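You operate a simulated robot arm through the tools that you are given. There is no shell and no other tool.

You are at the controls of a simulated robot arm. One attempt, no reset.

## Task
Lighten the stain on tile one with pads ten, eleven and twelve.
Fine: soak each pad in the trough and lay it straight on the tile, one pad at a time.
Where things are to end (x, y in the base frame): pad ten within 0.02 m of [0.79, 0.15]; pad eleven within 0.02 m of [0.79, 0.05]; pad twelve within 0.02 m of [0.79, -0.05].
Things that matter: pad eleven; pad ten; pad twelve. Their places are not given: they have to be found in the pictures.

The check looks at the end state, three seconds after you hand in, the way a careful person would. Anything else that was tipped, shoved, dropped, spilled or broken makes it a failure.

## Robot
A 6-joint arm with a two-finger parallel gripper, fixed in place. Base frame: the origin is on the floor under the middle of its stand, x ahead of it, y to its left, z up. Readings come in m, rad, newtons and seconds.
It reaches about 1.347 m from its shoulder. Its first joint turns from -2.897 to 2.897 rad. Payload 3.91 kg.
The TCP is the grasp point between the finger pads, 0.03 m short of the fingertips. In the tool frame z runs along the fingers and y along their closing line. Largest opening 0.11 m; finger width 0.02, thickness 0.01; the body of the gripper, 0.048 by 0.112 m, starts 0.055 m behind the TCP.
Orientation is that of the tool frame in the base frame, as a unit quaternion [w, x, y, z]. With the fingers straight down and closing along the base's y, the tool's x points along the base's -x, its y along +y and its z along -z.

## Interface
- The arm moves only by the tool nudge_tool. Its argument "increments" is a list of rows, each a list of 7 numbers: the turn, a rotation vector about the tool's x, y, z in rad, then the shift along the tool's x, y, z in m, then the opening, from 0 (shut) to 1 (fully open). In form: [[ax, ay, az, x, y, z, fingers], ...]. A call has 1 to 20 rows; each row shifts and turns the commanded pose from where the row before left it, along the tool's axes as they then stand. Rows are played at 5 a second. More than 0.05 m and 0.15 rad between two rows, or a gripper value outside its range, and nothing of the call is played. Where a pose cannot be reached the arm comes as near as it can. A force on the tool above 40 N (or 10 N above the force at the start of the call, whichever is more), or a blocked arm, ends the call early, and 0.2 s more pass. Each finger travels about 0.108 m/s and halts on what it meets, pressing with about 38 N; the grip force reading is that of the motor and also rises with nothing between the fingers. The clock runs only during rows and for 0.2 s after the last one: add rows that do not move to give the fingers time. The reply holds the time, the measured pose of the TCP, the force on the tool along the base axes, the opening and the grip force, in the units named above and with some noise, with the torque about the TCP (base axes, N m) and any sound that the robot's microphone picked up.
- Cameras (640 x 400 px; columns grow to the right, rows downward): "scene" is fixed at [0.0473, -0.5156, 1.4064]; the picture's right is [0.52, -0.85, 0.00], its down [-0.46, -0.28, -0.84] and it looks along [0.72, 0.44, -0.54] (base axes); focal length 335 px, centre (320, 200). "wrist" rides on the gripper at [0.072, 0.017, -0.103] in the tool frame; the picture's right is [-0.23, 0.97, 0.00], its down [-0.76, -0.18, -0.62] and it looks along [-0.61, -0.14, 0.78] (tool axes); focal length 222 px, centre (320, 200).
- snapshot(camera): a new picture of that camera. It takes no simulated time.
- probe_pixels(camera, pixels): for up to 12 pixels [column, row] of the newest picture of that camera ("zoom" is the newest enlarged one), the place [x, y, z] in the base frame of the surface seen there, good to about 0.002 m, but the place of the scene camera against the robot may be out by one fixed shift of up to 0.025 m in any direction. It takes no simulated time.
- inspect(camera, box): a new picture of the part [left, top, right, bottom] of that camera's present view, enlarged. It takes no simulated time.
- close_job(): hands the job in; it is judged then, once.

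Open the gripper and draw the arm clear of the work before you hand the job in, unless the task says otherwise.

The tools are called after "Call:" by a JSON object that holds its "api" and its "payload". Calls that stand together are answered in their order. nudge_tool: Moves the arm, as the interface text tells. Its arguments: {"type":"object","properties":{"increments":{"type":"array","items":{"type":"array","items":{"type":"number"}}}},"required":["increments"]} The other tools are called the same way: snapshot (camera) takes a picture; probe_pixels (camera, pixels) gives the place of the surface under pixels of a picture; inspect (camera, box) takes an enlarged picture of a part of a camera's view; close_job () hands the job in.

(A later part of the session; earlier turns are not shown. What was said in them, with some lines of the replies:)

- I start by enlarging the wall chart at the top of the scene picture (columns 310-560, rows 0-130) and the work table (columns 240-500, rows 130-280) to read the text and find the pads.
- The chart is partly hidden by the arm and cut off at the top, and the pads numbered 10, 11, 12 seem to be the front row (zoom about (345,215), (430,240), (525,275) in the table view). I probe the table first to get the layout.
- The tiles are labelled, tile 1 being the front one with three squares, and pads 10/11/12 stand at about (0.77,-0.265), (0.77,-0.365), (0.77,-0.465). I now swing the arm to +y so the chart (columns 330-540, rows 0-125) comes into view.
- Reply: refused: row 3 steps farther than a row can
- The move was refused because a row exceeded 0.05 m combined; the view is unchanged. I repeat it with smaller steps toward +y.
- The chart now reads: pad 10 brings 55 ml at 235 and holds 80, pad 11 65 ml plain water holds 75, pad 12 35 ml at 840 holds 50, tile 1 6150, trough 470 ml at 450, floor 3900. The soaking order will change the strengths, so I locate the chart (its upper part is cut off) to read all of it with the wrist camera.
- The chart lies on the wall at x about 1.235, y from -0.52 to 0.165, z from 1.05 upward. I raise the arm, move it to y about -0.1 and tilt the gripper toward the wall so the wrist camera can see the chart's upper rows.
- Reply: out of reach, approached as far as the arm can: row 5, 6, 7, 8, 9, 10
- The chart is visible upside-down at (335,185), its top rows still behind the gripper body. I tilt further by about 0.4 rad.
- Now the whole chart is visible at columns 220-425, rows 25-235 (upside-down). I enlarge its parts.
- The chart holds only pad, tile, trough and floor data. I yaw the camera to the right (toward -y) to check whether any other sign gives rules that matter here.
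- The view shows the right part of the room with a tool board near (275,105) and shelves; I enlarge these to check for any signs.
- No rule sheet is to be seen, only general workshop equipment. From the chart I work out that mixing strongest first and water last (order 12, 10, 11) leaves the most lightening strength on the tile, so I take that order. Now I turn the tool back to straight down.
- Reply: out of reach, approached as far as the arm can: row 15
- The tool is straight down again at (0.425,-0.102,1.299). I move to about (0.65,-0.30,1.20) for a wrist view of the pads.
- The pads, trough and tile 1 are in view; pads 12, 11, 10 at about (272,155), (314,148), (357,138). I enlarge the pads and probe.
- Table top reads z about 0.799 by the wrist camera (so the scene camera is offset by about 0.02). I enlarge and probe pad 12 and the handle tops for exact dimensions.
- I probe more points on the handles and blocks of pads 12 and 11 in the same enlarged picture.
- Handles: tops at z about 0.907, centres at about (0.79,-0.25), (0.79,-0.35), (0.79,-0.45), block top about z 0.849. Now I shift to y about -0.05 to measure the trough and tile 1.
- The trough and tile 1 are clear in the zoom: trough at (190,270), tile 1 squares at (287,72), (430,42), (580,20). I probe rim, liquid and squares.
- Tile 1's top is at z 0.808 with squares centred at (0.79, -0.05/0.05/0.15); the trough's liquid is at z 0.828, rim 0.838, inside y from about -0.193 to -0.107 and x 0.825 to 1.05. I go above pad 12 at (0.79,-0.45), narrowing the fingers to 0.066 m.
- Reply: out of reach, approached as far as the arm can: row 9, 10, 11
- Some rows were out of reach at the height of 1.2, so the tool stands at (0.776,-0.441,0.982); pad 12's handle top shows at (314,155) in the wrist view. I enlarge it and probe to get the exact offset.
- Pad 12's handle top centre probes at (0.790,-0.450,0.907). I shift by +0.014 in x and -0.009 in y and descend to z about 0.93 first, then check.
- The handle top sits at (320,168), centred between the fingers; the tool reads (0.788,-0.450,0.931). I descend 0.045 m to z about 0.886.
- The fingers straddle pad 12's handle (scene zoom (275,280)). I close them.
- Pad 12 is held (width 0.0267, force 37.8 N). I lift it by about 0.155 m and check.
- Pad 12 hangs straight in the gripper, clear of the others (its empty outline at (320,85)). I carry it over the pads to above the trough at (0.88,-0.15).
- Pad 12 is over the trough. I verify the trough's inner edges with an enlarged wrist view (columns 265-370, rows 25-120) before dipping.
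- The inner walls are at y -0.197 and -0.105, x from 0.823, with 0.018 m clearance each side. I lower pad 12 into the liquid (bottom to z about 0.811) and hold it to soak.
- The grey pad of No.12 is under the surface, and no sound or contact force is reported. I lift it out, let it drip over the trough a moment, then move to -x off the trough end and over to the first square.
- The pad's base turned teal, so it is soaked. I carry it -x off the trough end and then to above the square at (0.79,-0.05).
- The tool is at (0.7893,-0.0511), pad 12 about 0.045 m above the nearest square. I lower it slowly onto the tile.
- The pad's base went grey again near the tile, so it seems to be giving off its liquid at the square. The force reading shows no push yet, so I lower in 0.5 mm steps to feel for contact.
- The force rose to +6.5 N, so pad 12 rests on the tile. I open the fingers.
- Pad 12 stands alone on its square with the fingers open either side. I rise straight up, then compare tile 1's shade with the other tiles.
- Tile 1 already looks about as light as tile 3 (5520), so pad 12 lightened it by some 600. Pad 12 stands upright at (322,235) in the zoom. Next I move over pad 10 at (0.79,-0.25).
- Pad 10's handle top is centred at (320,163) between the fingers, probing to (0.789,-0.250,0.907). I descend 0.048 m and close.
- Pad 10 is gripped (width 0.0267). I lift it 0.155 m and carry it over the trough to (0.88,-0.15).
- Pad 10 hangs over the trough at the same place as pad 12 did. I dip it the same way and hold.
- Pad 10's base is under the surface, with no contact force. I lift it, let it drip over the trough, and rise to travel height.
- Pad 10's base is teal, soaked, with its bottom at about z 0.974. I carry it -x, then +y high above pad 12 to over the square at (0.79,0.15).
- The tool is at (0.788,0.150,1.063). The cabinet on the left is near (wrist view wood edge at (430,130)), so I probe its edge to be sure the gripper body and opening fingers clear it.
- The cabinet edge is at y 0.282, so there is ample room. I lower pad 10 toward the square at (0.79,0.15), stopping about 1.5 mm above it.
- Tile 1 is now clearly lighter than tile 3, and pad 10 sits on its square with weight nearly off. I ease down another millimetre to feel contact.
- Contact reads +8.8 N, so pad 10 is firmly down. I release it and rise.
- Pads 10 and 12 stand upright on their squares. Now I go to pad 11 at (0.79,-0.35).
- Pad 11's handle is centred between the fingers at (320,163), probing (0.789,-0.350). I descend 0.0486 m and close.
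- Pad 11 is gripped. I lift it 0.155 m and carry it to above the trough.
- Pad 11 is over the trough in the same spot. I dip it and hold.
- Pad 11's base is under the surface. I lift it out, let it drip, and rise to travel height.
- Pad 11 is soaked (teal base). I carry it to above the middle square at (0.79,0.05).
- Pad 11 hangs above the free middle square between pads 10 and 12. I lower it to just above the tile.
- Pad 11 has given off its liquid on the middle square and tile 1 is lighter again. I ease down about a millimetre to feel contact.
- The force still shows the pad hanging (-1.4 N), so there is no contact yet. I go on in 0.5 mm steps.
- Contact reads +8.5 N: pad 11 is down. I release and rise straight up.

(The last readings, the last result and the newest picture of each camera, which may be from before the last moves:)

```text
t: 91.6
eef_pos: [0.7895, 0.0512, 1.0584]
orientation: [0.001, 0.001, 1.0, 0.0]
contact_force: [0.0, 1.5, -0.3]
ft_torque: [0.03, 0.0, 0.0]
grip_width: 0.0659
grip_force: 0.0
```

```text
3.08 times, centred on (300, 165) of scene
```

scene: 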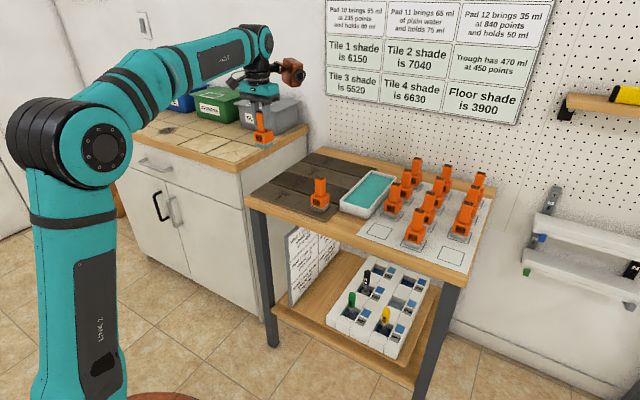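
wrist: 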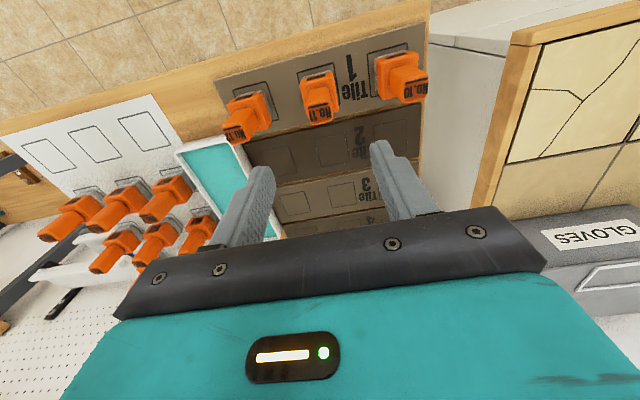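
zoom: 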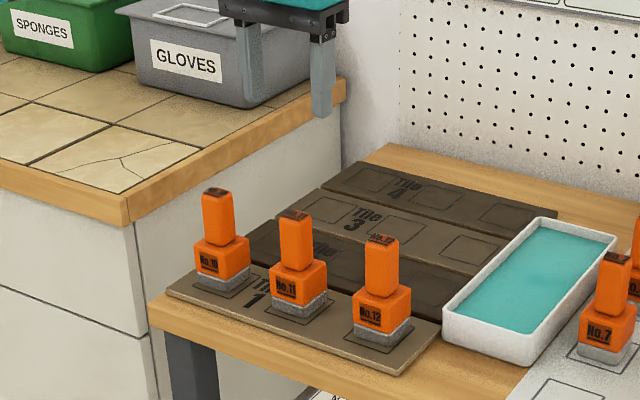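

All three pads stand on tile 1. I draw the arm back toward the base and up, then check the positions.

Call:
{"api": "nudge_tool", "payload": {"increments": [[0, 0, 0, 0.02, 0, -0.015, 0.6], [0, 0, 0, 0.035, 0, -0.02, 0.6], [0, 0, 0, 0.035, 0, -0.02, 0.6], [0, 0, 0, 0.035, 0, -0.02, 0.6], [0, 0, 0, 0.035, 0, -0.02, 0.8], [0, 0, 0, 0.02, 0, -0.015, 1], [0, 0, 0, 0, 0, 0, 1]]}}

Call:
{"api": "snapshot", "payload": {"camera": "wrist"}}

Call:
{"api": "snapshot", "payload": {"camera": "scene"}}

Call:
{"api": "inspect", "payload": {"camera": "wrist", "box": [220, 60, 420, 185]}}

```text
t: 93.2
eef_pos: [0.6078, 0.0501, 1.1687]
orientation: [0.0, 0.0, 1.0, -0.001]
contact_force: [-0.9, 0.3, -0.4]
ft_torque: [0.02, 0.0, 0.01]
grip_width: 0.1102
grip_force: 0.0
```

```text
taken
```

wrist: 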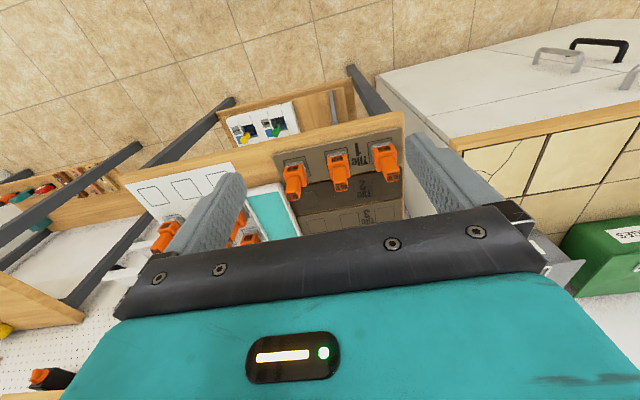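

```text
taken
```

scene: 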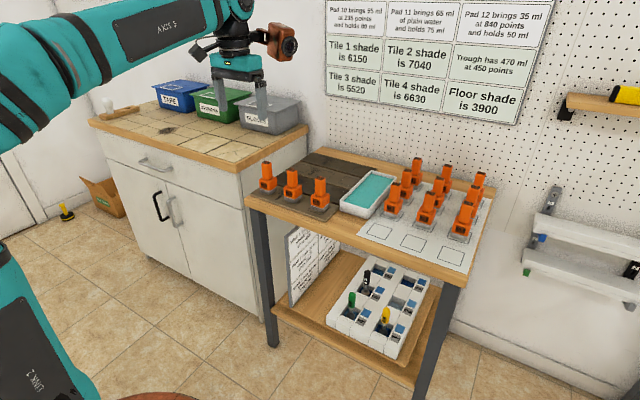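

```text
3.20 times, centred on (320, 122) of wrist
```

zoom: 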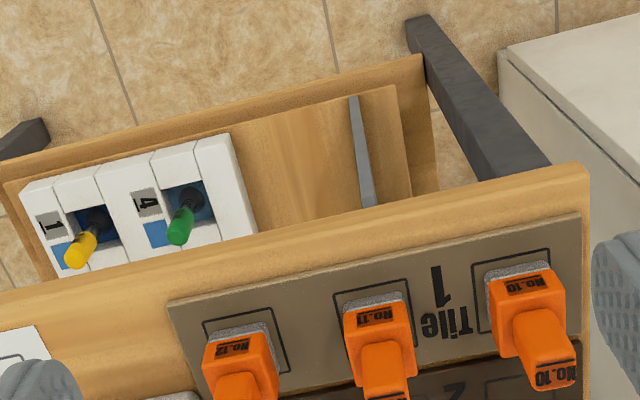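

The arm is clear and the fingers open. I probe the handle tops (wrist picture about (294,194), (337,187), (388,175)) to confirm the three positions.

Call:
{"api": "inspect", "payload": {"camera": "wrist", "box": [270, 130, 410, 210]}}

Call:
{"api": "probe_pixels", "payload": {"camera": "wrist", "pixels": [[293, 193], [338, 187], [390, 175], [293, 195], [339, 189], [391, 177], [292, 170], [336, 160], [384, 150]]}}

```text
4.57 times, centred on (340, 170) of wrist
```

zoom: 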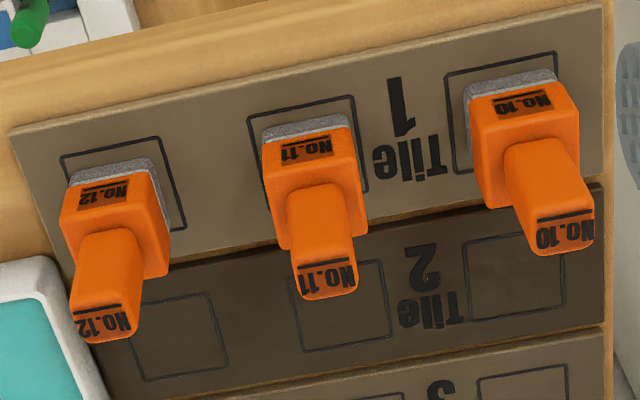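

```text
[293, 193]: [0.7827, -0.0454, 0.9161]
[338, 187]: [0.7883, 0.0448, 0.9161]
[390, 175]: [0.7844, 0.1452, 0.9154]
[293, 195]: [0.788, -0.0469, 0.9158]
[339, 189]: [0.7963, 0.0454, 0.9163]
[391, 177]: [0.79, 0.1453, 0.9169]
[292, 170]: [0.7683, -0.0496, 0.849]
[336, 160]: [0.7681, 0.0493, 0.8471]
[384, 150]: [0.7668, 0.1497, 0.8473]
```

The three pads read about (0.79,-0.05), (0.79,0.05) and (0.79,0.15), upright with level tops at z 0.916. Nothing else has moved, the gripper is open and the arm is clear, so I hand the job in.

Call:
{"api": "close_job", "payload": {}}

```text
The job is handed in.
```

I soaked pads twelve, ten and eleven in the trough, one at a time, and laid each straight on tile one. The job is handed in, but I haven't seen the result of the check.

- **Positions:** wrist-camera readings put pad ten at about [0.79, 0.15], pad eleven at [0.79, 0.05] and pad twelve at [0.79, -0.05]. All three stand upright on their squares.
- **Soaking order:** the task didn't give one. I worked from the wall chart and went 12, 10, 11. By my sums that leaves the most lightening strength on the tile, because pad eleven's plain water goes in last and doesn't weaken the trough for the others.
- **Shade:** tile one got visibly lighter with each pad and ended lighter than tile three. The chart doesn't say how pad strength turns into shade, so I can't say whether it reached the floor shade of 3900.
- **Everything else:** in the last pictures the other pads, the trough and the other tiles look undisturbed, and I saw no spill. The gripper is open and the arm is clear of the table.
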